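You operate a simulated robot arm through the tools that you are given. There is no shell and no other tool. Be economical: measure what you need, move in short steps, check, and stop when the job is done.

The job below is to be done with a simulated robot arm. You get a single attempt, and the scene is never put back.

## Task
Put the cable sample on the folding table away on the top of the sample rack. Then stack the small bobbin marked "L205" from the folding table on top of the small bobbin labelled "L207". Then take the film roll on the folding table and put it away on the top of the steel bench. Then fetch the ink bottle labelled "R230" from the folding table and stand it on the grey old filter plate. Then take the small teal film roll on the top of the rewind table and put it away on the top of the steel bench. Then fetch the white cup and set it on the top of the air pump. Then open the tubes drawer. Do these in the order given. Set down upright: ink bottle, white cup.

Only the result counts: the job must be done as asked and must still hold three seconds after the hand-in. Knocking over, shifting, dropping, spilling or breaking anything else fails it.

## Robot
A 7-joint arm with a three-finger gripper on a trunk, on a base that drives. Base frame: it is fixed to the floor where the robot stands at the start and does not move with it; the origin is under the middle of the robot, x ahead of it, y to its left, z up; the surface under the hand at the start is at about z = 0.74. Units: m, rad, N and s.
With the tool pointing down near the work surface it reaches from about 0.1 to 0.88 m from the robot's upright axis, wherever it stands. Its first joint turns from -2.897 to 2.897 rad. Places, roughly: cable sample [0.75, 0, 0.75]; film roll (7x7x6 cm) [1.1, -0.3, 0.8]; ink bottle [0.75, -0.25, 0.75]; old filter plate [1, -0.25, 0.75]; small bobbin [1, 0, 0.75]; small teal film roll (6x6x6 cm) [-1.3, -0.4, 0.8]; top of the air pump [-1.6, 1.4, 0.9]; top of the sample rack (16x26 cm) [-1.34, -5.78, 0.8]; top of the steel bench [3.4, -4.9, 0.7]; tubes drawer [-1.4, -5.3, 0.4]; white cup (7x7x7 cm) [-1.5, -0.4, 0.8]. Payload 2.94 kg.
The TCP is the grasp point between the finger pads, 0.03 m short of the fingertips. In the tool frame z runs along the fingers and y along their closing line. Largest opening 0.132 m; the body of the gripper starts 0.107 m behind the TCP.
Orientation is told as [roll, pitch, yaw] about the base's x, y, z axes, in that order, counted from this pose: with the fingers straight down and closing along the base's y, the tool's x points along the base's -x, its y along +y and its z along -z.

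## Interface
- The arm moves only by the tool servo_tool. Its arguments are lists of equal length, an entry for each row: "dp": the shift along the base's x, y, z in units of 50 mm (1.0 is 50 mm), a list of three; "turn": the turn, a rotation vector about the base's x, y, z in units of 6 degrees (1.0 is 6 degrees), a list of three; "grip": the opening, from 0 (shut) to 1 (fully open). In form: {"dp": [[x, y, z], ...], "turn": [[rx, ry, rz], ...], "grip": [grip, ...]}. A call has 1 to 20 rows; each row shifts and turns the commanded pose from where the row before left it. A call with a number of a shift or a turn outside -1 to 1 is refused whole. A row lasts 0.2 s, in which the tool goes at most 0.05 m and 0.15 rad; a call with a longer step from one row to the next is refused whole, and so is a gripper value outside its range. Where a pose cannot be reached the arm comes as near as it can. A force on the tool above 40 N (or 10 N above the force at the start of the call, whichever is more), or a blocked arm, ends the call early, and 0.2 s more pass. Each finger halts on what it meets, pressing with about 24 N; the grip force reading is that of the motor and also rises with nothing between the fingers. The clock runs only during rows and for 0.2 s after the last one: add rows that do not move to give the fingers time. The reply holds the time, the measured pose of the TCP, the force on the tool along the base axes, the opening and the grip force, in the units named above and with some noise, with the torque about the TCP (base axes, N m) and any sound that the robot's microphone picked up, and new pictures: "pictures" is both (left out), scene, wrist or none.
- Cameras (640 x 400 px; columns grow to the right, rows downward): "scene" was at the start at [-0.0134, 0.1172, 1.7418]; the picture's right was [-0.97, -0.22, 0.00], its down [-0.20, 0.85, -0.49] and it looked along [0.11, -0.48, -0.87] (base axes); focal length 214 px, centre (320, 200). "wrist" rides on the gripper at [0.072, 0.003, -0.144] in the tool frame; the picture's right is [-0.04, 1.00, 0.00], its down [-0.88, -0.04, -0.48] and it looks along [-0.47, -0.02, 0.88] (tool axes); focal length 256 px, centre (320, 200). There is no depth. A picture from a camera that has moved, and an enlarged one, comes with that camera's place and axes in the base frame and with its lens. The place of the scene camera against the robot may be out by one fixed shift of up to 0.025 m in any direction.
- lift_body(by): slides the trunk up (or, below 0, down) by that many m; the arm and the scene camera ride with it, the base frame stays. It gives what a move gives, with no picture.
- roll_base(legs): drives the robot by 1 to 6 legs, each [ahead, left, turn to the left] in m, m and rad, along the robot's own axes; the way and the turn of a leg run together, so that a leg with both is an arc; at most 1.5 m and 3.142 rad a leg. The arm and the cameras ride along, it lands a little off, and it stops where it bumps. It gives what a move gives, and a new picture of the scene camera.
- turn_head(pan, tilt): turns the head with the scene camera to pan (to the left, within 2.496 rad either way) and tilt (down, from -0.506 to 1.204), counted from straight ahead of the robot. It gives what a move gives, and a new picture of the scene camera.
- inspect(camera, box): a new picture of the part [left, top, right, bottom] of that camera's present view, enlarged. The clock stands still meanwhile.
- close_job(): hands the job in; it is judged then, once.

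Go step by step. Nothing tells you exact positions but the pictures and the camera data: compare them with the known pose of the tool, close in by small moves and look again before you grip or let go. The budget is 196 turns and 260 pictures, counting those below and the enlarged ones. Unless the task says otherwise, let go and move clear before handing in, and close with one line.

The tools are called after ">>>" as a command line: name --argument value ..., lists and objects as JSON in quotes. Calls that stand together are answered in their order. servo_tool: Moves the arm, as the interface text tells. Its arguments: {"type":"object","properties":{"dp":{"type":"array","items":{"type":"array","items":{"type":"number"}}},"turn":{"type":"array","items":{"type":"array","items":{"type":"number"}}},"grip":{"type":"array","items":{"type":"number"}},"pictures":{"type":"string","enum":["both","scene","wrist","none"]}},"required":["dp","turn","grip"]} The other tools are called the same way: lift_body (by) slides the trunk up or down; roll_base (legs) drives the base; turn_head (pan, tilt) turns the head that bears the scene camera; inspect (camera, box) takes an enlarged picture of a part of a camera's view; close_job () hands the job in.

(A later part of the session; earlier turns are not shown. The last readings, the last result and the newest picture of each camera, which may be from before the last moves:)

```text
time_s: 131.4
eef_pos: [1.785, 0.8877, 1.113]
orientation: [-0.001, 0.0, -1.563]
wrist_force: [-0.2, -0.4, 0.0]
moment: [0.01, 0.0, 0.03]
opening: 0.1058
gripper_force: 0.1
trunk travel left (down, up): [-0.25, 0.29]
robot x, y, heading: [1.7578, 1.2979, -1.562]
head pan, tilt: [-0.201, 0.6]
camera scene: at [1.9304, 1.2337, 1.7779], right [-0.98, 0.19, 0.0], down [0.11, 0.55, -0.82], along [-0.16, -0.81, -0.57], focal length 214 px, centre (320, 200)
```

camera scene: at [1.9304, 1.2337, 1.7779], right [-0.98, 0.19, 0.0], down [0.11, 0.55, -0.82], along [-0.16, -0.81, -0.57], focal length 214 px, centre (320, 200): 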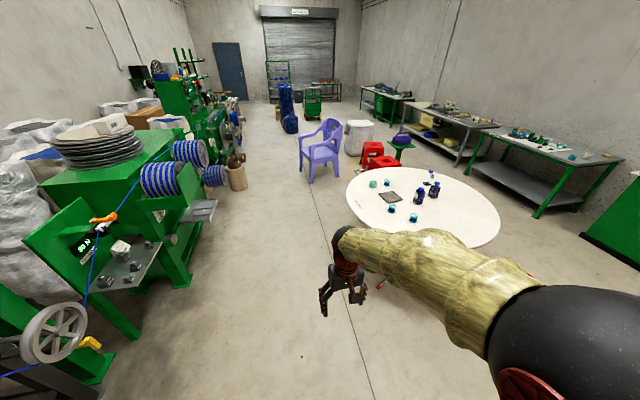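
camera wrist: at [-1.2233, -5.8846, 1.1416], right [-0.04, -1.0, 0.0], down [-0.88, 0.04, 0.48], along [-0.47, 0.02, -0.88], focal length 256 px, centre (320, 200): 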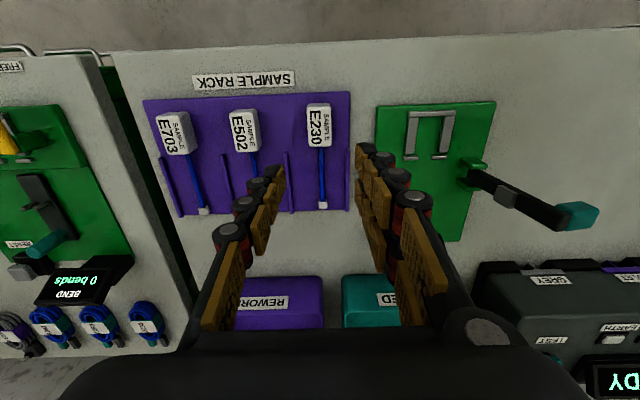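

>>> roll_base --legs '[[1.4, 0, 0], [0, 0, -1.575]]'

>>> turn_head --pan 0.15 --tilt 0.85

>>> inspect --camera "scene" --box '[240, 120, 440, 245]'

```text
time_s: 142.3
eef_pos: [1.3407, -0.1355, 1.1141]
orientation: [0.0, -0.001, 3.11]
wrist_force: [-0.5, -0.3, -0.3]
moment: [-0.01, 0.03, -0.01]
opening: 0.1053
gripper_force: 0.0
trunk travel left (down, up): [-0.25, 0.29]
robot x, y, heading: [1.7543, -0.1219, 3.111]
head pan, tilt: [-0.201, 0.6]
camera scene: at [1.6907, -0.3005, 1.7779], right [0.23, 0.97, 0.0], down [0.55, -0.13, -0.82], along [-0.8, 0.19, -0.57], focal length 214 px, centre (320, 200)
```

scene: 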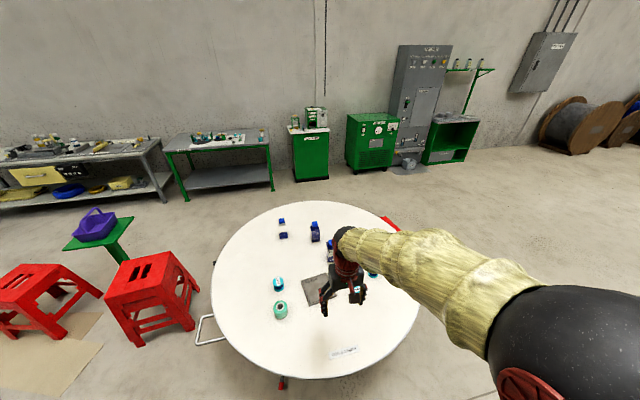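

```text
time_s: 143.1
eef_pos: [1.3406, -0.1347, 1.113]
orientation: [-0.001, 0.0, 3.11]
wrist_force: [0.0, -0.2, 0.3]
moment: [0.0, 0.0, 0.0]
opening: 0.1057
gripper_force: 0.0
trunk travel left (down, up): [-0.25, 0.29]
robot x, y, heading: [1.7536, -0.1211, 3.115]
head pan, tilt: [0.15, 0.85]
camera scene: at [1.699, -0.3301, 1.7571], right [-0.12, 0.99, 0.0], down [0.75, 0.09, -0.66], along [-0.66, -0.08, -0.75], focal length 214 px, centre (320, 200)
```

scene: 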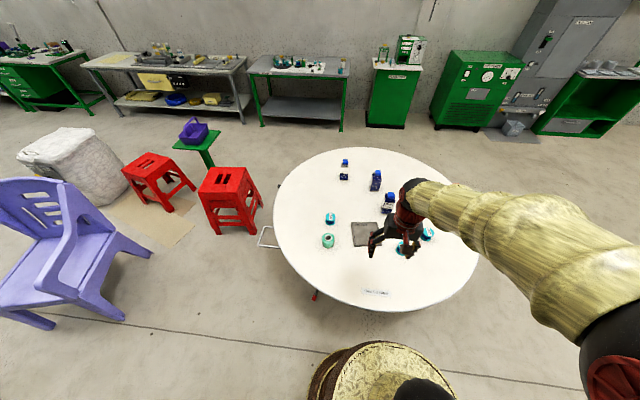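

```text
3.20 times, centred on (340, 182) of scene
camera zoom: at [1.699, -0.3301, 1.7571], right [-0.12, 0.99, 0.0], down [0.75, 0.09, -0.66], along [-0.66, -0.08, -0.75], focal length 686 px, centre (256, 256)
```

zoom: 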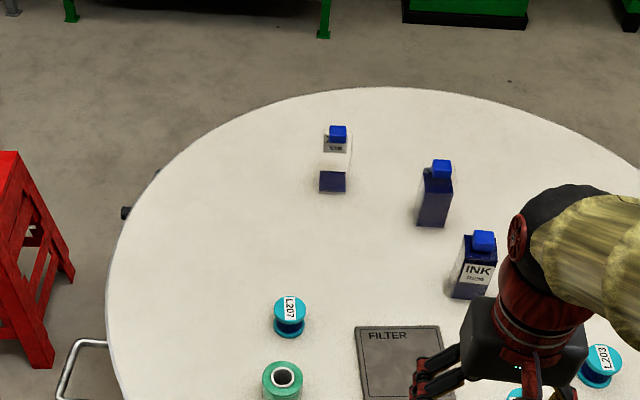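

Moving over towards L205 (≈(1.12, 0.04)) with the wrist camera to measure it.

>>> servo_tool --dp '[[0, 0.9, -0.1], [0, 0.9, -0.1], [0, 0.9, -0.1], [0, 0.7, -0.1], [0, 0, 0]]' --turn '[[0, 0, 0.1], [0, 0, 0.1], [0, 0, 0.1], [0, 0, 0], [0, 0, 0]]' --grip '[0.8, 0.8, 0.8, 0.8, 0.8]' --pictures "wrist"

```text
time_s: 144.3
eef_pos: [1.3379, 0.0347, 1.094]
orientation: [0.0, 0.0, -3.143]
wrist_force: [-0.4, 0.7, 0.3]
moment: [0.0, 0.05, 0.0]
opening: 0.1054
gripper_force: 0.0
trunk travel left (down, up): [-0.25, 0.29]
robot x, y, heading: [1.7539, -0.1198, 3.108]
head pan, tilt: [0.15, 0.85]
camera wrist: at [1.4102, 0.0316, 1.2387], right [-0.04, -1.0, 0.0], down [-0.88, 0.04, 0.48], along [-0.47, 0.02, -0.88], focal length 256 px, centre (320, 200)
```

wrist: 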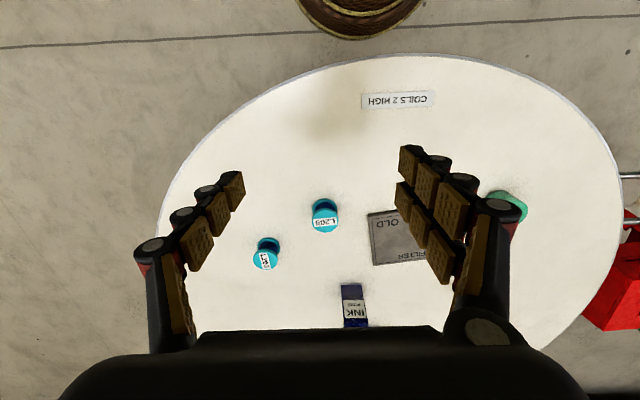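

>>> servo_tool --dp '[[-0.8, 0, -0.5], [-0.8, 0, -0.5], [-0.8, 0, -0.5], [-0.6, 0, -0.5], [-0.2, 0, -0.6], [0, 0, 0]]' --turn '[[0, 0, 0], [0, 0, 0], [0, 0, 0], [0, 0, 0], [0, 0, 0], [0, 0, 0]]' --grip '[0.6, 0.6, 0.6, 0.6, 0.6, 0.6]' --pictures "wrist"

```text
time_s: 145.7
eef_pos: [1.1801, 0.0374, 0.9619]
orientation: [-0.001, 0.001, 3.141]
wrist_force: [-0.7, -0.6, 0.1]
moment: [0.0, -0.03, -0.02]
opening: 0.0793
gripper_force: 0.2
trunk travel left (down, up): [-0.25, 0.29]
robot x, y, heading: [1.7526, -0.123, 3.112]
head pan, tilt: [0.15, 0.85]
camera wrist: at [1.2519, 0.0339, 1.1069], right [-0.04, -1.0, 0.0], down [-0.88, 0.04, 0.48], along [-0.48, 0.02, -0.88], focal length 256 px, centre (320, 200)
```

wrist: 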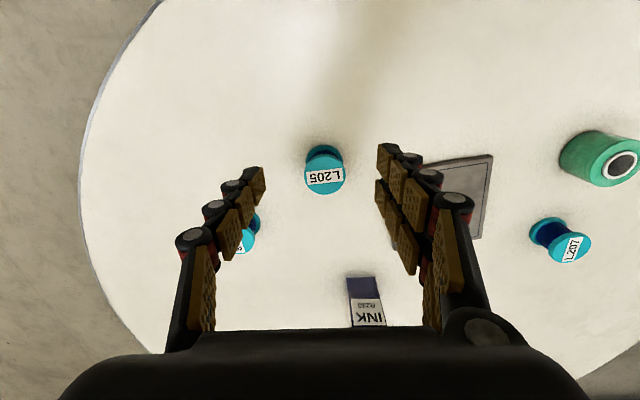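

L205 confirmed, axis at about (1.122, 0.036), ~6 cm tall. Moving over it and down.

>>> servo_tool --dp '[[-0.6, 0, 0], [-0.56, 0, -0.4], [0, -0.02, -0.8], [0, 0, -0.8], [0, 0, -0.5], [0, 0, 0]]' --turn '[[0, 0, 0], [0, 0, 0], [0, 0, 0], [0, 0, 0], [0, 0, 0], [0, 0, 0]]' --grip '[0.65, 0.65, 0.65, 0.65, 0.65, 0.65]' --pictures "both"

```text
time_s: 147.1
eef_pos: [1.1209, 0.0324, 0.8389]
orientation: [0.0, 0.0, 3.142]
wrist_force: [-0.2, -0.2, -0.2]
moment: [0.03, -0.02, 0.01]
opening: 0.086
gripper_force: 0.1
trunk travel left (down, up): [-0.25, 0.29]
robot x, y, heading: [1.7548, -0.1207, 3.11]
head pan, tilt: [0.15, 0.85]
camera scene: at [1.6987, -0.33, 1.7571], right [-0.12, 0.99, 0.0], down [0.75, 0.09, -0.66], along [-0.66, -0.08, -0.75], focal length 214 px, centre (320, 200)
camera wrist: at [1.1921, 0.0301, 0.9846], right [-0.04, -1.0, 0.0], down [-0.88, 0.04, 0.48], along [-0.48, 0.02, -0.88], focal length 256 px, centre (320, 200)
```

scene: 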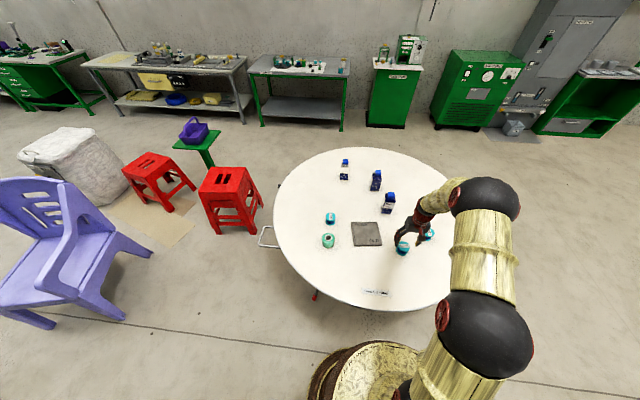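
wrist: 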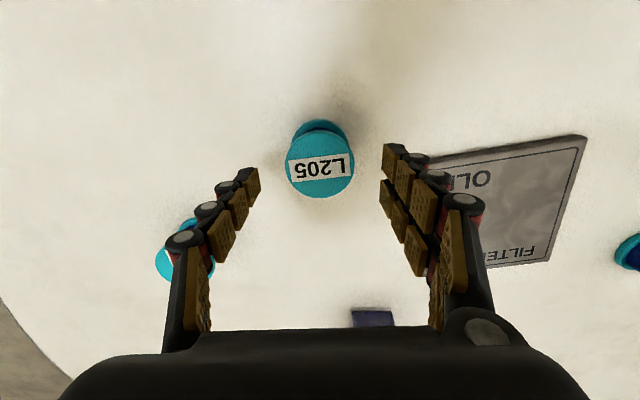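

Centred. Down 5 cm and close.

>>> servo_tool --dp '[[0, 0, -0.5], [0, 0, -0.5], [0, 0, -0.1], [0, 0, 0], [0, 0, 0], [0, 0, 0], [0, 0, 0], [0, 0, 0]]' --turn '[[0, 0, 0], [0, 0, 0], [0, 0, 0], [0, 0, 0], [0, 0, 0], [0, 0, 0], [0, 0, 0], [0, 0, 0]]' --grip '[0.65, 0.65, 0.65, 0, 0, 0, 0, 0]' --pictures "wrist"

```text
time_s: 148.9
eef_pos: [1.1217, 0.033, 0.7841]
orientation: [0.0, 0.0, 3.141]
wrist_force: [-0.2, 0.3, -0.5]
moment: [-0.01, 0.01, -0.01]
opening: 0.0528
gripper_force: 24.1
trunk travel left (down, up): [-0.25, 0.29]
robot x, y, heading: [1.7505, -0.1186, 3.112]
head pan, tilt: [0.15, 0.85]
camera wrist: at [1.1927, 0.0312, 0.9284], right [-0.04, -1.0, 0.0], down [-0.88, 0.04, 0.48], along [-0.47, 0.02, -0.88], focal length 256 px, centre (320, 200)
```

wrist: 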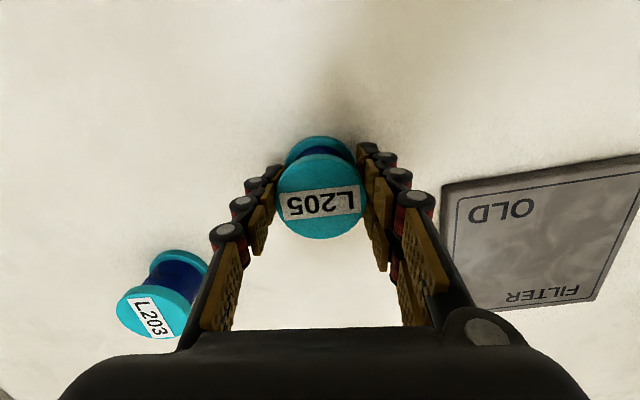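

Gripped L205. Lifting and moving near L207 (≈(0.976,-0.347)).

>>> servo_tool --dp '[[0, 0, 0.4], [0, 0, 0.9], [0, 0, 1], [0, 0, 1], [0, -0.9, 0], [0, -0.9, 0], [-0.2, -0.9, 0], [-0.2, -0.9, 0], [-0.2, -0.9, 0], [-0.2, -0.9, 0], [-0.2, -0.9, 0], [-0.2, -0.9, 0], [-0.2, -0.4, 0], [0, 0, 0]]' --turn '[[0, 0, 0], [0, 0, 0], [0, 0, 0], [0, 0, 0], [0, 0, 0], [0, 0, 0], [0, 0, 0], [0, 0, 0], [0, 0, 0], [0, 0, 0], [0, 0, 0], [0, 0, 0], [0, 0, 0], [0, 0, 0]]' --grip '[0, 0, 0, 0, 0, 0, 0, 0, 0, 0, 0, 0, 0, 0]' --pictures "wrist"

```text
time_s: 151.9
eef_pos: [1.0531, -0.3464, 0.9476]
orientation: [0.0, 0.001, 3.141]
wrist_force: [0.6, 0.3, -2.0]
moment: [0.01, -0.01, -0.01]
opening: 0.0529
gripper_force: 23.4
trunk travel left (down, up): [-0.25, 0.29]
robot x, y, heading: [1.7517, -0.1208, 3.112]
head pan, tilt: [0.15, 0.85]
camera wrist: at [1.1232, -0.3496, 1.0922], right [-0.04, -1.0, 0.0], down [-0.88, 0.04, 0.47], along [-0.47, 0.02, -0.88], focal length 256 px, centre (320, 200)
```

wrist: 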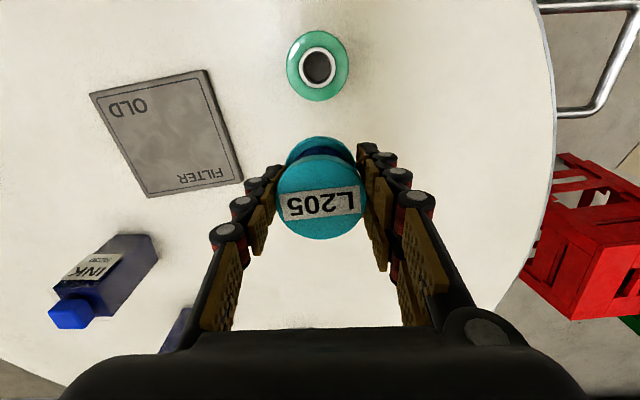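

L207 is hidden behind the held bobbin; backing off +x to see it.

>>> servo_tool --dp '[[0.9, 0, 0], [0.9, 0, 0], [0.9, 0, 0], [0.2, 0, 0], [0, 0, 0]]' --turn '[[0, 0, 0], [0, 0, 0], [0, 0, 0], [0, 0, 0], [0, 0, 0]]' --grip '[0, 0, 0, 0, 0]' --pictures "wrist"

>>> inspect --camera "wrist" --box '[240, 120, 400, 330]'

```text
time_s: 153.1
eef_pos: [1.1975, -0.3472, 0.9489]
orientation: [0.0, 0.003, 3.141]
wrist_force: [-0.4, 1.0, -2.3]
moment: [-0.03, 0.01, 0.02]
opening: 0.0526
gripper_force: 24.4
trunk travel left (down, up): [-0.25, 0.29]
robot x, y, heading: [1.7519, -0.1192, 3.107]
head pan, tilt: [0.15, 0.85]
camera wrist: at [1.2689, -0.3497, 1.0938], right [-0.04, -1.0, 0.0], down [-0.88, 0.04, 0.47], along [-0.47, 0.02, -0.88], focal length 256 px, centre (320, 200)
```

wrist: 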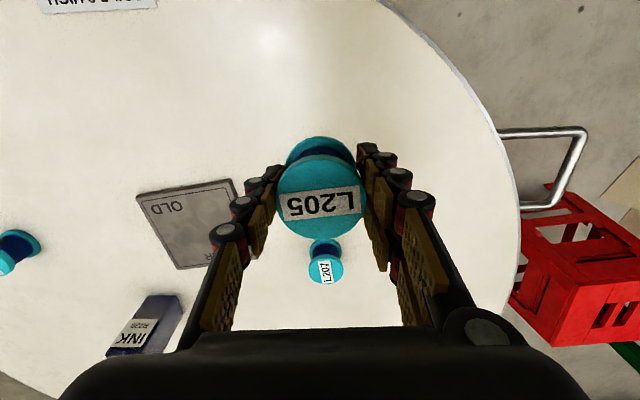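

```text
1.90 times, centred on (320, 225) of wrist
camera zoom: at [1.2689, -0.3497, 1.0938], right [-0.04, -1.0, 0.0], down [-0.88, 0.04, 0.47], along [-0.47, 0.02, -0.88], focal length 488 px, centre (320, 152)
```

zoom: 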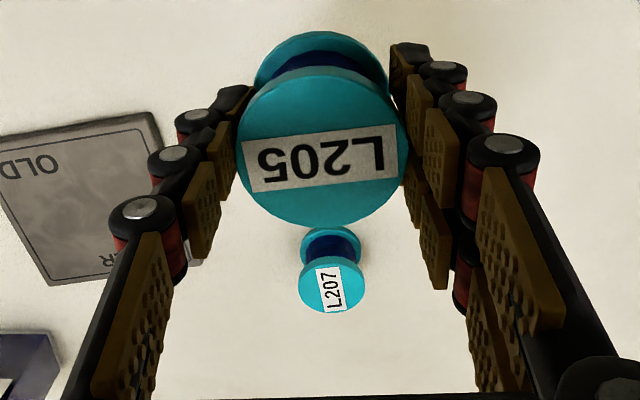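

L207's axis ≈ (0.990,-0.347); held bobbin is 5 mm +x of TCP, so TCP target x≈0.985. Moving above and lowering part way.

>>> servo_tool --dp '[[-0.9, 0, 0], [-0.9, 0, 0], [-0.9, 0, 0], [-0.9, 0, 0], [-0.65, 0, 0], [0, 0, -0.6], [0, 0, 0]]' --turn '[[0, 0, 0], [0, 0, 0], [0, 0, 0], [0, 0, 0], [0, 0, 0], [0, 0, 0], [0, 0, 0]]' --grip '[0, 0, 0, 0, 0, 0, 0]' --pictures "wrist"

>>> inspect --camera "scene" --box '[290, 180, 370, 250]'

```text
time_s: 154.7
eef_pos: [0.9851, -0.3474, 0.9164]
orientation: [0.0, 0.001, 3.14]
wrist_force: [-0.1, -0.3, -2.0]
moment: [-0.02, -0.01, -0.02]
opening: 0.0529
gripper_force: 24.3
trunk travel left (down, up): [-0.25, 0.29]
robot x, y, heading: [1.7523, -0.1218, 3.112]
head pan, tilt: [0.15, 0.85]
camera wrist: at [1.0558, -0.3499, 1.0614], right [-0.04, -1.0, 0.0], down [-0.88, 0.04, 0.47], along [-0.47, 0.02, -0.88], focal length 256 px, centre (320, 200)
```

wrist: 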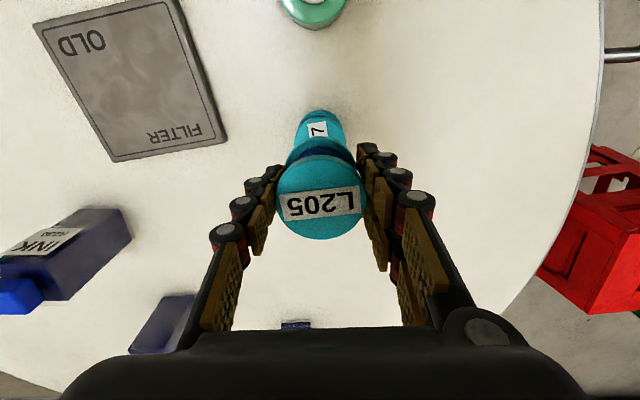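

```text
5.71 times, centred on (330, 215) of scene
camera zoom: at [1.6983, -0.3305, 1.757], right [-0.12, 0.99, 0.0], down [0.75, 0.09, -0.66], along [-0.65, -0.08, -0.75], focal length 1226 px, centre (263, 114)
```

zoom: 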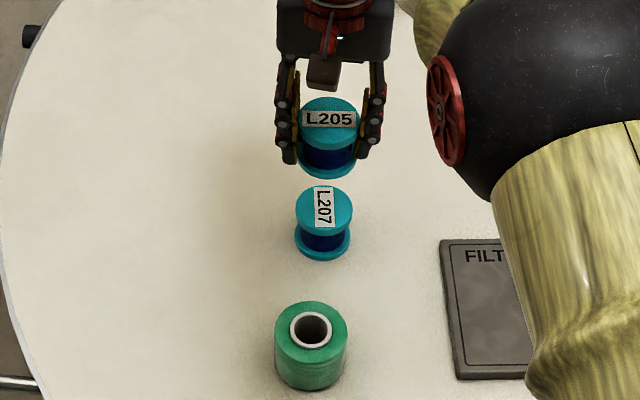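

Both cameras agree alignment within ~2 mm. Lowering slowly.

>>> servo_tool --dp '[[0, 0, -0.5], [0, 0, -0.5], [0, 0, -0.15], [0, 0, 0]]' --turn '[[0, 0, 0], [0, 0, 0], [0, 0, 0], [0, 0, 0]]' --grip '[0, 0, 0, 0]' --pictures "wrist"

>>> inspect --camera "scene" --box '[290, 180, 370, 250]'

```text
time_s: 155.7
eef_pos: [0.985, -0.3478, 0.8613]
orientation: [-0.001, 0.0, 3.143]
wrist_force: [0.4, 0.0, -2.0]
moment: [0.03, -0.02, 0.03]
opening: 0.0529
gripper_force: 23.9
trunk travel left (down, up): [-0.25, 0.29]
robot x, y, heading: [1.7506, -0.1189, 3.109]
head pan, tilt: [0.15, 0.85]
camera wrist: at [1.0565, -0.3506, 1.0057], right [-0.04, -1.0, 0.0], down [-0.88, 0.04, 0.48], along [-0.47, 0.02, -0.88], focal length 256 px, centre (320, 200)
```

wrist: 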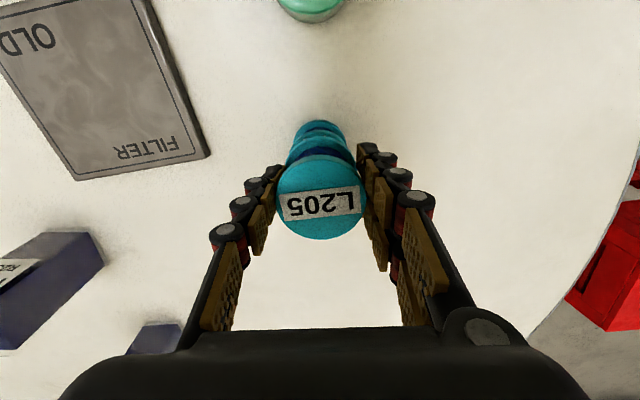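

```text
5.71 times, centred on (330, 215) of scene
camera zoom: at [1.6985, -0.3303, 1.757], right [-0.12, 0.99, 0.0], down [0.75, 0.09, -0.66], along [-0.66, -0.08, -0.75], focal length 1226 px, centre (263, 114)
```

zoom: 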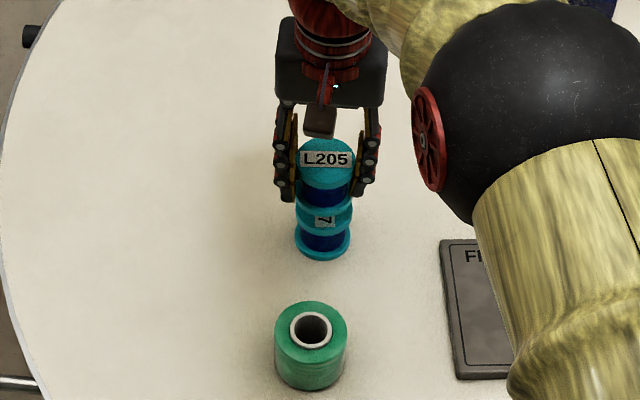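

>>> servo_tool --dp '[[0, 0, -0.1], [0, 0, -0.08], [0, 0, -0.08], [0, 0, 0]]' --turn '[[0, 0, 0], [0, 0, 0], [0, 0, 0], [0, 0, 0]]' --grip '[0, 0, 0, 0]' --pictures "none"

>>> inspect --camera "scene" --box '[310, 190, 350, 225]'

```text
time_s: 156.7
eef_pos: [0.984, -0.348, 0.8477]
orientation: [0.0, -0.001, 3.141]
wrist_force: [0.1, 1.0, -1.1]
moment: [-0.02, 0.0, -0.03]
opening: 0.0527
gripper_force: 23.5
trunk travel left (down, up): [-0.25, 0.29]
robot x, y, heading: [1.7512, -0.1235, 3.108]
head pan, tilt: [0.15, 0.85]
```

```text
11.43 times, centred on (330, 208) of scene
camera zoom: at [1.6984, -0.3304, 1.757], right [-0.12, 0.99, 0.0], down [0.75, 0.09, -0.66], along [-0.66, -0.08, -0.75], focal length 2451 px, centre (206, 114)
```

zoom: 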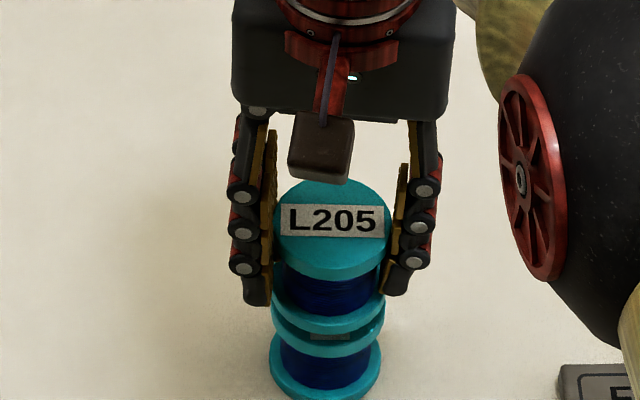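

>>> servo_tool --dp '[[0, 0, -0.05], [0, 0, -0.05], [0, 0, -0.03], [0, 0, 0]]' --turn '[[0, 0, 0], [0, 0, 0], [0, 0, 0], [0, 0, 0]]' --grip '[0, 0, 0, 0]' --pictures "none"

>>> inspect --camera "scene" --box '[310, 190, 350, 225]'

```text
time_s: 157.7
eef_pos: [0.9836, -0.3473, 0.8417]
orientation: [0.0, 0.0, 3.142]
wrist_force: [-0.3, -0.9, -2.4]
moment: [0.0, -0.01, -0.04]
opening: 0.0527
gripper_force: 23.4
trunk travel left (down, up): [-0.25, 0.29]
robot x, y, heading: [1.7497, -0.1204, 3.111]
head pan, tilt: [0.15, 0.85]
```

```text
11.43 times, centred on (330, 208) of scene
camera zoom: at [1.6984, -0.3304, 1.757], right [-0.12, 0.99, 0.0], down [0.75, 0.09, -0.66], along [-0.66, -0.08, -0.75], focal length 2451 px, centre (206, 114)
```

zoom: 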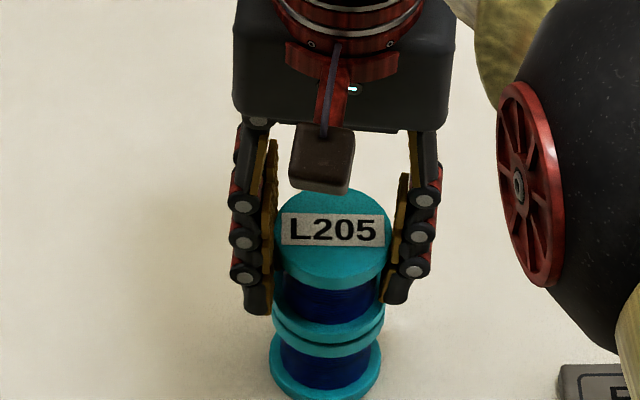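

>>> servo_tool --dp '[[0, 0, -0.03], [0, 0, -0.03], [0, 0, 0]]' --turn '[[0, 0, 0], [0, 0, 0], [0, 0, 0]]' --grip '[0, 0, 0]' --pictures "none"

```text
time_s: 158.5
eef_pos: [0.9841, -0.3473, 0.8394]
orientation: [0.0, 0.001, 3.141]
wrist_force: [0.4, 0.0, -1.9]
moment: [0.04, -0.01, 0.0]
opening: 0.0526
gripper_force: 24.1
trunk travel left (down, up): [-0.25, 0.29]
robot x, y, heading: [1.751, -0.122, 3.11]
head pan, tilt: [0.15, 0.85]
```

>>> servo_tool --dp '[[0, 0, -0.03], [0, 0, -0.03], [0, 0, 0]]' --turn '[[0, 0, 0], [0, 0, 0], [0, 0, 0]]' --grip '[0, 0, 0]' --pictures "none"

>>> inspect --camera "scene" --box '[310, 190, 350, 225]'

```text
time_s: 159.3
eef_pos: [0.9855, -0.3464, 0.836]
orientation: [0.001, 0.0, 3.142]
wrist_force: [1.4, -0.3, -2.1]
moment: [0.02, 0.02, 0.01]
opening: 0.0528
gripper_force: 24.1
trunk travel left (down, up): [-0.25, 0.29]
robot x, y, heading: [1.7514, -0.1219, 3.107]
head pan, tilt: [0.15, 0.85]
```

```text
11.43 times, centred on (330, 208) of scene
camera zoom: at [1.6985, -0.3304, 1.757], right [-0.12, 0.99, 0.0], down [0.75, 0.09, -0.66], along [-0.66, -0.08, -0.75], focal length 2451 px, centre (206, 114)
```

zoom: 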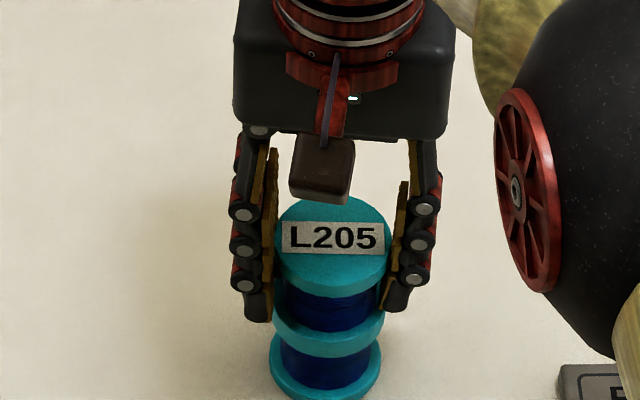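

>>> servo_tool --dp '[[0, 0, -0.025], [0, 0, -0.025], [0, 0, 0]]' --turn '[[0, 0, 0], [0, 0, 0], [0, 0, 0]]' --grip '[0, 0, 0]' --pictures "none"

```text
time_s: 160.1
eef_pos: [0.9844, -0.3478, 0.8361]
orientation: [-0.001, -0.002, 3.141]
wrist_force: [1.7, 1.9, 10.7]
moment: [0.19, -0.17, -0.01]
opening: 0.0527
gripper_force: 23.8
trunk travel left (down, up): [-0.25, 0.29]
robot x, y, heading: [1.7505, -0.1189, 3.114]
head pan, tilt: [0.15, 0.85]
```

Contact. Relaxing and opening gently, then rising.

>>> servo_tool --dp '[[0, 0, 0.025], [0, 0, 0], [0, 0, 0], [0, 0, 0], [0, 0, 0.2], [0, 0, 0.5], [0, 0, 0.8], [0, 0, 0.8], [0, 0, 0.8], [0, 0, 0]]' --turn '[[0, 0, 0], [0, 0, 0], [0, 0, 0], [0, 0, 0], [0, 0, 0], [0, 0, 0], [0, 0, 0], [0, 0, 0], [0, 0, 0], [0, 0, 0]]' --grip '[0.36, 0.45, 0.6, 0.65, 0.65, 0.65, 0.65, 0.65, 0.65, 0.65]' --pictures "wrist"

>>> inspect --camera "scene" --box '[290, 180, 370, 250]'

```text
time_s: 162.3
eef_pos: [0.9864, -0.3445, 0.9891]
orientation: [0.0, 0.001, 3.14]
wrist_force: [0.3, 0.3, -0.5]
moment: [-0.02, 0.01, 0.0]
opening: 0.0859
gripper_force: 0.0
trunk travel left (down, up): [-0.25, 0.29]
robot x, y, heading: [1.7532, -0.1172, 3.111]
head pan, tilt: [0.15, 0.85]
camera wrist: at [1.0567, -0.3485, 1.1334], right [-0.04, -1.0, 0.0], down [-0.88, 0.04, 0.47], along [-0.47, 0.02, -0.88], focal length 256 px, centre (320, 200)
```

wrist: 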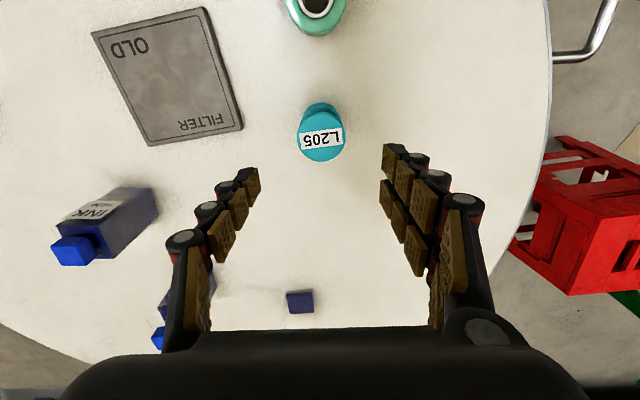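

```text
5.71 times, centred on (330, 215) of scene
camera zoom: at [1.6988, -0.3303, 1.757], right [-0.12, 0.99, 0.0], down [0.75, 0.09, -0.66], along [-0.66, -0.08, -0.75], focal length 1226 px, centre (263, 114)
```

zoom: 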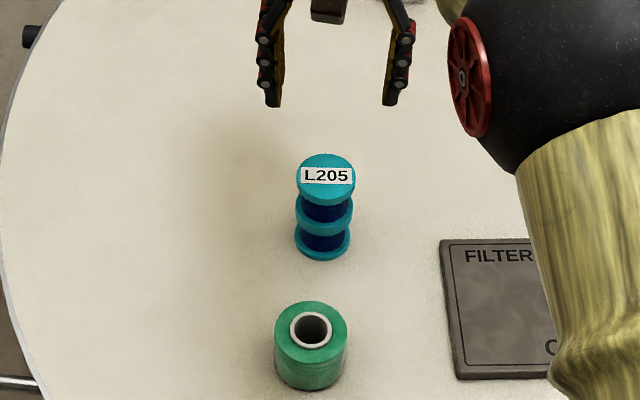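

L205 is stacked. Next the green film roll at ≈(1.12,-0.345). Moving over it; also peeking at the bottle label.

>>> inspect --camera "wrist" --box '[40, 170, 180, 280]'

>>> servo_tool --dp '[[0.9, 0, 0.3], [0.9, 0, 0], [0.9, 0, 0], [0.9, 0, 0], [0, 0, 0]]' --turn '[[0, 0, 0], [0, 0, 0], [0, 0, 0], [0, 0, 0], [0, 0, 0]]' --grip '[0.9, 0.9, 0.9, 0.9, 0.9]' --pictures "wrist"

```text
3.64 times, centred on (110, 225) of wrist
camera zoom: at [1.0567, -0.3485, 1.1334], right [-0.04, -1.0, 0.0], down [-0.88, 0.04, 0.47], along [-0.47, 0.02, -0.88], focal length 931 px, centre (1084, 109)
```

zoom: 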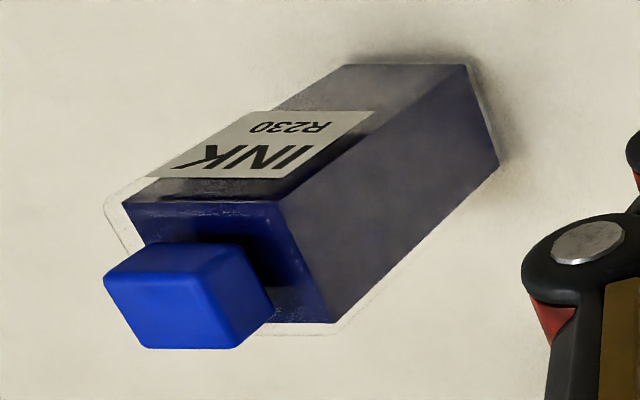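

```text
time_s: 163.5
eef_pos: [1.1645, -0.3467, 1.0019]
orientation: [0.0, 0.0, 3.143]
wrist_force: [-0.1, 0.2, 0.1]
moment: [0.02, 0.01, 0.02]
opening: 0.1186
gripper_force: 0.0
trunk travel left (down, up): [-0.25, 0.29]
robot x, y, heading: [1.7479, -0.1206, 3.105]
head pan, tilt: [0.15, 0.85]
camera wrist: at [1.2363, -0.3494, 1.1472], right [-0.04, -1.0, 0.0], down [-0.88, 0.04, 0.48], along [-0.47, 0.02, -0.88], focal length 256 px, centre (320, 200)
```

wrist: 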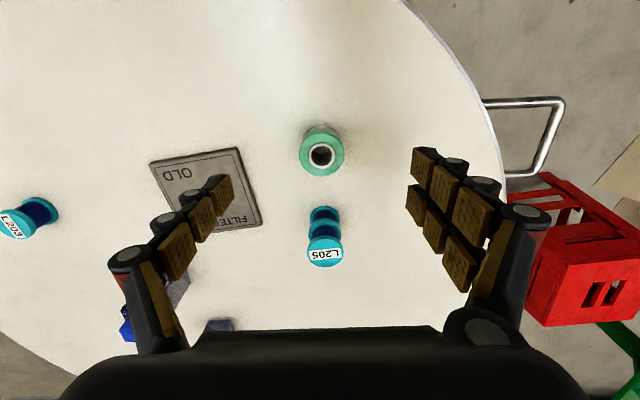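

R230 is the bottle near the plate, good. Descending on the film roll.

>>> servo_tool --dp '[[-0.83, 0.02, 0], [0, 0, -0.9], [0, 0, -0.9], [0, 0, -0.9], [0, 0, 0]]' --turn '[[0, 0, 0], [0, 0, 0], [0, 0, 0], [0, 0, 0], [0, 0, 0]]' --grip '[0.9, 0.9, 0.9, 0.9, 0.9]' --pictures "wrist"

```text
time_s: 164.7
eef_pos: [1.1226, -0.3467, 0.87]
orientation: [0.0, -0.001, 3.141]
wrist_force: [0.9, -0.1, -0.8]
moment: [0.01, 0.01, 0.0]
opening: 0.119
gripper_force: 0.2
trunk travel left (down, up): [-0.25, 0.29]
robot x, y, heading: [1.7513, -0.1206, 3.108]
head pan, tilt: [0.15, 0.85]
camera wrist: at [1.1935, -0.349, 1.0152], right [-0.04, -1.0, 0.0], down [-0.88, 0.04, 0.48], along [-0.48, 0.02, -0.88], focal length 256 px, centre (320, 200)
```

wrist: 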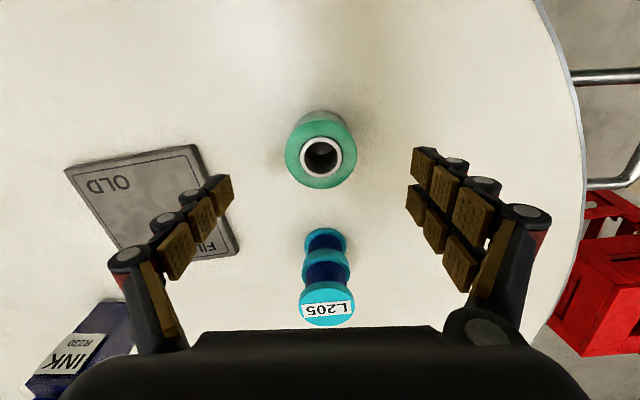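

>>> servo_tool --dp '[[0, 0, -0.8], [0, 0, -0.7], [0, 0, -0.2], [0, 0, 0], [0, 0, 0], [0, 0, 0], [0, 0, 0], [0, 0, 0], [0, 0, 0]]' --turn '[[0, 0, 0], [0, 0, 0], [0, 0, 0], [0, 0, 0], [0, 0, 0], [0, 0, 0], [0, 0, 0], [0, 0, 0], [0, 0, 0]]' --grip '[0.9, 0.9, 0.9, 0, 0, 0, 0, 0, 0]' --pictures "wrist"

```text
time_s: 166.7
eef_pos: [1.1218, -0.3459, 0.7859]
orientation: [0.0, 0.0, 3.142]
wrist_force: [0.7, -0.6, 1.7]
moment: [0.05, -0.07, -0.02]
opening: 0.0625
gripper_force: 23.6
trunk travel left (down, up): [-0.25, 0.29]
robot x, y, heading: [1.7498, -0.1218, 3.116]
head pan, tilt: [0.15, 0.85]
camera wrist: at [1.1933, -0.348, 0.9297], right [-0.04, -1.0, 0.0], down [-0.88, 0.04, 0.48], along [-0.48, 0.02, -0.88], focal length 256 px, centre (320, 200)
```

wrist: 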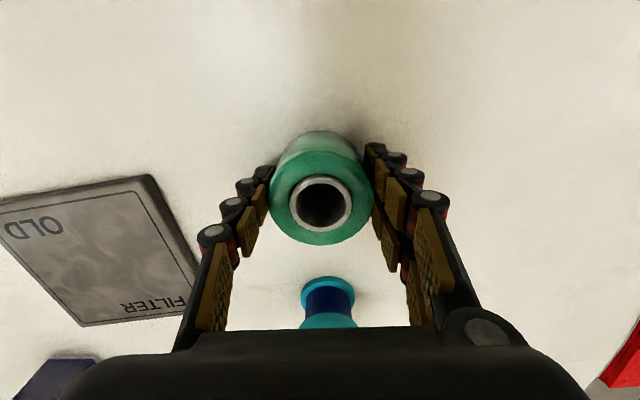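

Film roll gripped. Lifting, retracting, and turning south towards the steel bench.

>>> servo_tool --dp '[[0, 0, 0.5], [0, 0, 0.9], [0, 0, 0.9], [0, 0, 0.9], [0, 0, 0.9], [0, 0, 0.9], [0.8, 0.3, 0.5], [0.8, 0.5, 0.2], [0.8, 0.5, 0.2], [0.8, 0.5, 0.2], [0.8, 0.5, 0], [0.3, 0.5, 0], [0, 0.5, 0], [0, 0.5, 0], [0, 0, 0]]' --turn '[[0, 0, 0], [0, 0, 0], [0, 0, 0], [0, 0, 0], [0, 0, 0], [0, 0, 0], [0, 0, 0], [0, 0, 0], [0, 0, 0], [0, 0, 0], [0, 0, 0], [0, 0, 0], [0, 0, 0], [0, 0, 0], [0, 0, 0]]' --grip '[0, 0, 0, 0, 0, 0, 0, 0, 0, 0, 0, 0, 0, 0, 0]' --pictures "none"

>>> roll_base --legs '[[0, 0, 1.6]]'

>>> turn_head --pan 0.1 --tilt 0.5

```text
time_s: 169.9
eef_pos: [1.3392, -0.1575, 1.0904]
orientation: [0.0, 0.0, 3.141]
wrist_force: [0.5, -0.5, -2.4]
moment: [-0.01, 0.03, 0.0]
opening: 0.0619
gripper_force: 23.9
trunk travel left (down, up): [-0.25, 0.29]
robot x, y, heading: [1.7512, -0.12, 3.11]
head pan, tilt: [0.15, 0.85]
```

```text
time_s: 174.2
eef_pos: [1.7913, -0.5341, 1.0892]
orientation: [0.001, 0.0, -1.561]
wrist_force: [-0.4, 0.2, -2.0]
moment: [0.0, -0.01, 0.02]
opening: 0.0621
gripper_force: 24.1
trunk travel left (down, up): [-0.25, 0.29]
robot x, y, heading: [1.7551, -0.1247, -1.589]
head pan, tilt: [0.15, 0.85]
camera scene: at [1.9538, -0.182, 1.757], right [-0.99, -0.13, 0.0], down [-0.1, 0.75, -0.66], along [0.08, -0.65, -0.75], focal length 214 px, centre (320, 200)
```

scene: 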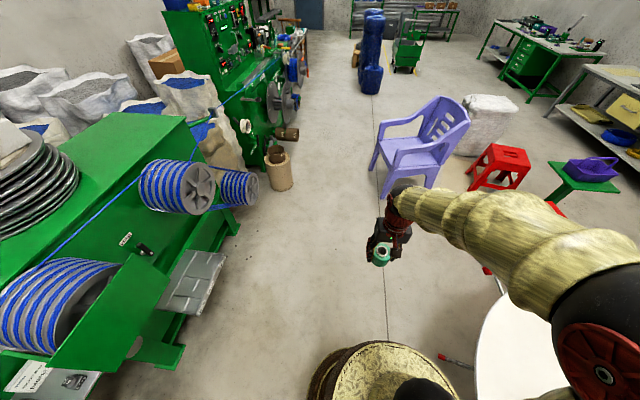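

```text
time_s: 175.0
eef_pos: [1.7919, -0.5333, 1.0896]
orientation: [0.0, 0.0, -1.559]
wrist_force: [0.6, 0.2, -1.7]
moment: [0.0, 0.02, -0.01]
opening: 0.0618
gripper_force: 24.3
trunk travel left (down, up): [-0.25, 0.29]
robot x, y, heading: [1.7504, -0.1232, -1.59]
head pan, tilt: [0.099, 0.499]
camera scene: at [1.9508, -0.1952, 1.7869], right [-1.0, -0.08, 0.0], down [-0.04, 0.48, -0.88], along [0.07, -0.87, -0.48], focal length 214 px, centre (320, 200)
```

scene: 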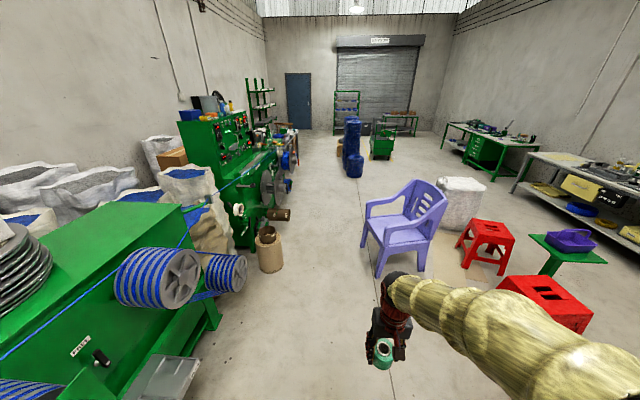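

The gap between chair and machine is centred near x≈2.03. Driving through.

>>> roll_base --legs '[[0.9, 0.28, 0.019], [1.5, 0.0, 0], [0.9, 0, 0]]'

>>> turn_head --pan 0.6 --tilt 0.6

```text
time_s: 191.3
eef_pos: [2.093, -3.8364, 1.0902]
orientation: [0.0, 0.001, -1.54]
wrist_force: [-0.2, 0.7, -1.8]
moment: [0.01, -0.03, 0.0]
opening: 0.0614
gripper_force: 23.7
trunk travel left (down, up): [-0.25, 0.29]
robot x, y, heading: [2.0458, -3.4271, -1.572]
head pan, tilt: [0.099, 0.499]
camera scene: at [2.245, -3.4941, 1.787], right [-1.0, -0.1, 0.0], down [-0.05, 0.48, -0.88], along [0.09, -0.87, -0.48], focal length 214 px, centre (320, 200)
```

scene: 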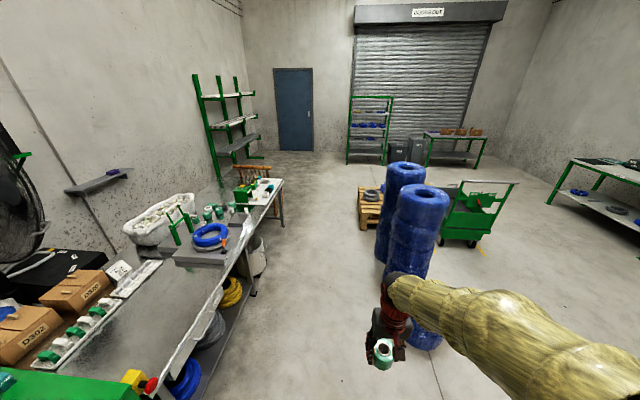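

```text
time_s: 192.2
eef_pos: [2.0923, -3.8357, 1.0892]
orientation: [-0.001, 0.0, -1.54]
wrist_force: [0.1, -0.6, -2.2]
moment: [0.01, 0.04, -0.01]
opening: 0.0614
gripper_force: 24.1
trunk travel left (down, up): [-0.25, 0.29]
robot x, y, heading: [2.0443, -3.4268, -1.571]
head pan, tilt: [0.6, 0.6]
camera scene: at [2.2859, -3.4764, 1.7779], right [-0.83, -0.56, 0.0], down [-0.32, 0.47, -0.83], along [0.47, -0.68, -0.56], focal length 214 px, centre (320, 200)
```

scene: 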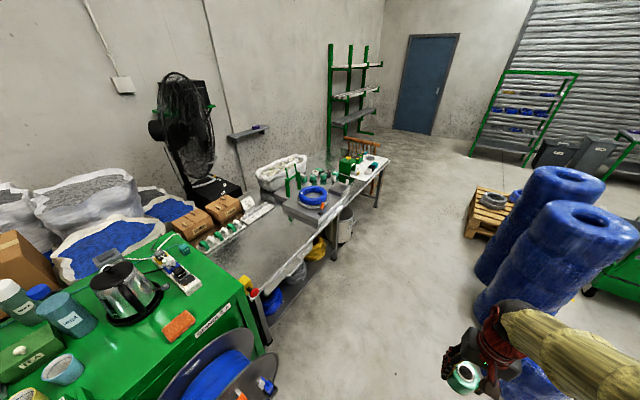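

>>> inspect --camera "scene" --box '[180, 130, 400, 310]'

```text
2.22 times, centred on (290, 220) of scene
camera zoom: at [2.2859, -3.4764, 1.7779], right [-0.83, -0.56, 0.0], down [-0.32, 0.47, -0.83], along [0.47, -0.68, -0.56], focal length 477 px, centre (387, 156)
```

zoom: 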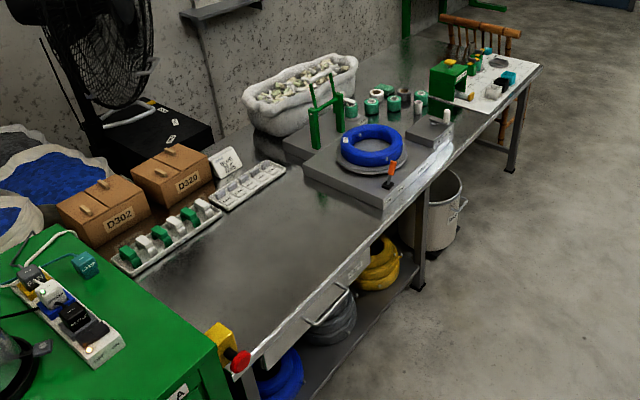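

The steel bench runs from y≈-3.8 to -6 with front edge x≈2.88; its near part around (3.13,-4.15) is empty. Driving to face it.

>>> roll_base --legs '[[0.8, 0, 0], [0, 0, 1.571], [0.35, 0, 0]]'

>>> turn_head --pan 0.1 --tilt 0.85

```text
time_s: 202.3
eef_pos: [2.8078, -4.1324, 1.0889]
orientation: [0.001, 0.0, 0.077]
wrist_force: [-0.4, -0.3, -2.5]
moment: [-0.03, 0.04, -0.02]
opening: 0.0613
gripper_force: 24.4
trunk travel left (down, up): [-0.25, 0.29]
robot x, y, heading: [2.3958, -4.2009, 0.046]
head pan, tilt: [0.6, 0.6]
camera scene: at [2.4335, -3.9673, 1.7779], right [0.6, -0.8, 0.0], down [-0.45, -0.34, -0.82], along [0.66, 0.5, -0.57], focal length 214 px, centre (320, 200)
```

scene: 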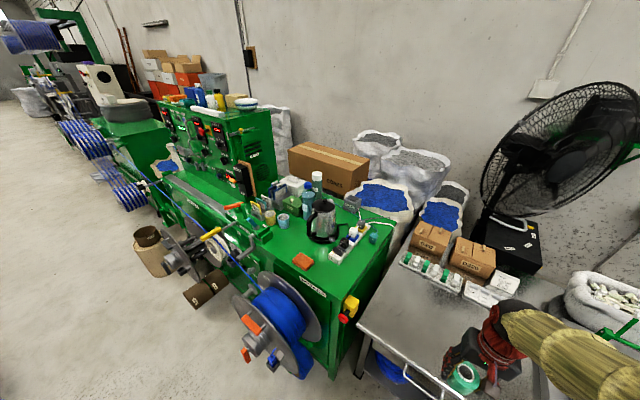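

```text
time_s: 203.2
eef_pos: [2.8084, -4.1331, 1.0896]
orientation: [-0.001, 0.001, 0.077]
wrist_force: [0.1, -0.6, -2.4]
moment: [0.02, 0.04, -0.01]
opening: 0.0614
gripper_force: 23.7
trunk travel left (down, up): [-0.25, 0.29]
robot x, y, heading: [2.4016, -4.2003, 0.048]
head pan, tilt: [0.099, 0.85]
camera scene: at [2.4399, -4.0092, 1.7571], right [0.15, -0.99, 0.0], down [-0.74, -0.11, -0.66], along [0.65, 0.1, -0.75], focal length 214 px, centre (320, 200)
```

scene: 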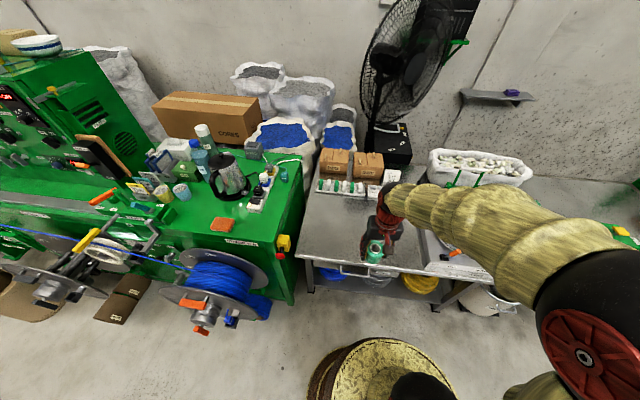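

Free steel area x 2.95–3.35, y -3.85..-4.45. Moving the roll over (3.12,-4.12).

>>> servo_tool --dp '[[0.9, 0, 0], [0.9, 0, 0], [0.9, 0, 0], [0.9, 0, 0], [0.9, 0, 0], [0.9, 0, 0], [0.9, 0, -0.3], [0, 0, -0.9], [0, 0, -0.9], [0, 0, -0.9], [0, 0, -0.9], [0, 0, 0]]' --turn '[[0, 0, 0], [0, 0, 0], [0, 0, 0], [0, 0, 0], [0, 0, 0], [0, 0, 0], [0, 0, 0], [0, 0, 0], [0, 0, 0], [0, 0, 0], [0, 0, 0], [0, 0, 0]]' --grip '[0, 0, 0, 0, 0, 0, 0, 0, 0, 0, 0, 0]'

>>> inspect --camera "scene" --box '[290, 160, 450, 290]'

```text
time_s: 205.8
eef_pos: [3.122, -4.1353, 0.8939]
orientation: [0.0, 0.001, 0.079]
wrist_force: [0.1, -1.2, -2.2]
moment: [0.02, 0.04, 0.02]
opening: 0.061
gripper_force: 24.3
trunk travel left (down, up): [-0.25, 0.29]
robot x, y, heading: [2.3999, -4.2016, 0.046]
head pan, tilt: [0.099, 0.85]
camera scene: at [2.4405, -4.0093, 1.7571], right [0.15, -0.99, 0.0], down [-0.74, -0.11, -0.66], along [0.65, 0.1, -0.75], focal length 214 px, centre (320, 200)
camera wrist: at [3.0501, -4.1364, 1.0385], right [-0.03, 1.0, 0.0], down [0.88, 0.03, 0.47], along [0.47, 0.02, -0.88], focal length 256 px, centre (320, 200)
```

scene: 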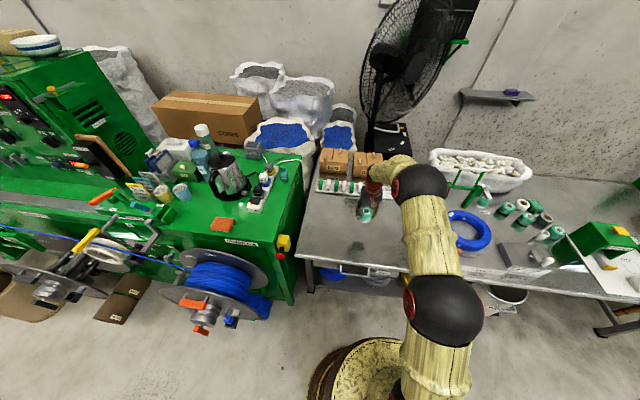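
wrist: 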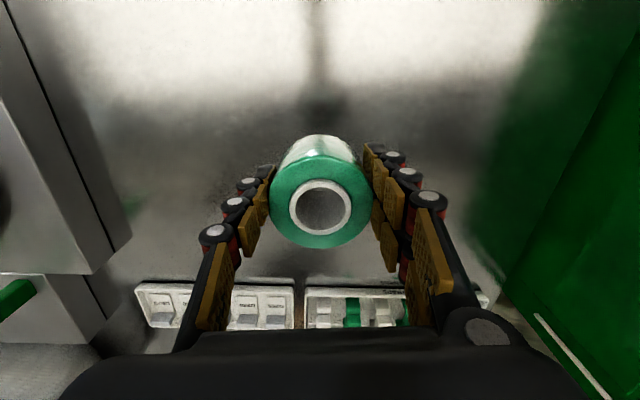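

```text
3.08 times, centred on (370, 225) of scene
camera zoom: at [2.4405, -4.0093, 1.7571], right [0.15, -0.99, 0.0], down [-0.74, -0.11, -0.66], along [0.65, 0.1, -0.75], focal length 660 px, centre (166, 123)
```

zoom: 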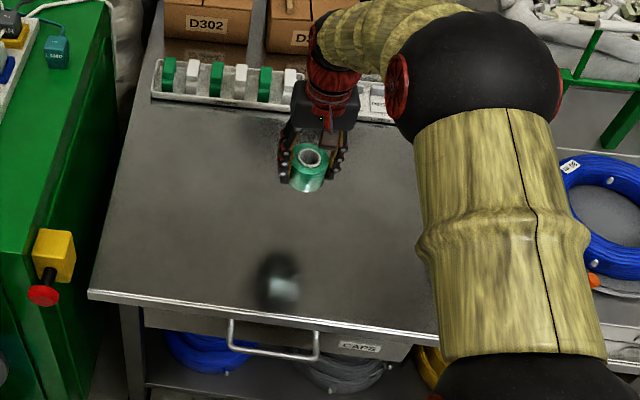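

>>> servo_tool --dp '[[-0.3, 0, -0.7], [-0.3, 0, -0.7], [0, 0, -0.4], [0, 0, 0]]' --turn '[[0, 0, 0], [0, 0, 0], [0, 0, 0], [0, 0, 0]]' --grip '[0, 0, 0, 0]' --pictures "wrist"

>>> inspect --camera "scene" --box '[330, 180, 410, 250]'

```text
time_s: 206.8
eef_pos: [3.0928, -4.1345, 0.804]
orientation: [0.0, 0.0, 0.081]
wrist_force: [-0.2, -0.6, -2.2]
moment: [0.01, 0.02, 0.01]
opening: 0.061
gripper_force: 23.8
trunk travel left (down, up): [-0.25, 0.29]
robot x, y, heading: [2.3977, -4.2019, 0.045]
head pan, tilt: [0.099, 0.85]
camera wrist: at [3.0197, -4.1358, 0.9492], right [-0.03, 1.0, 0.0], down [0.88, 0.03, 0.47], along [0.47, 0.02, -0.88], focal length 256 px, centre (320, 200)
```

wrist: 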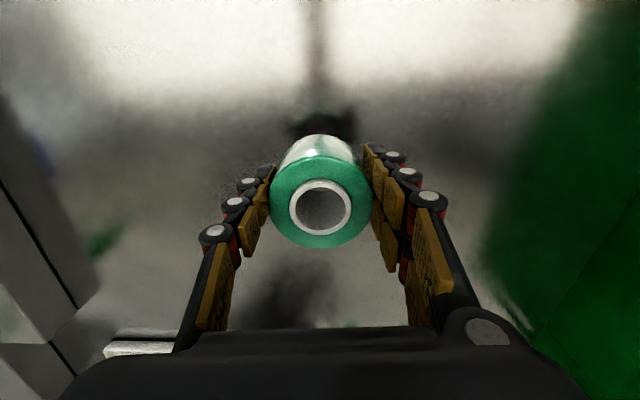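

```text
5.71 times, centred on (370, 215) of scene
camera zoom: at [2.4405, -4.0092, 1.757], right [0.15, -0.99, 0.0], down [-0.74, -0.11, -0.66], along [0.65, 0.1, -0.75], focal length 1226 px, centre (34, 114)
```

zoom: 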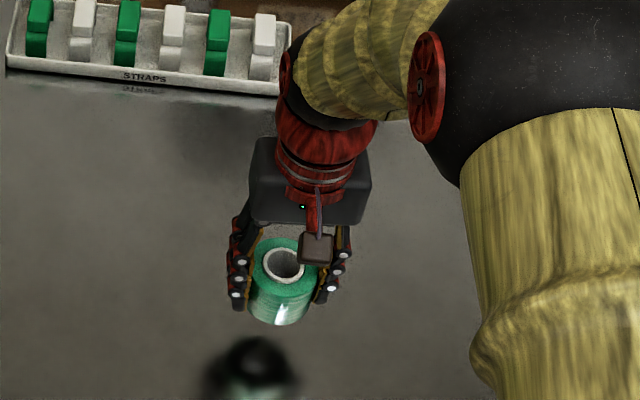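

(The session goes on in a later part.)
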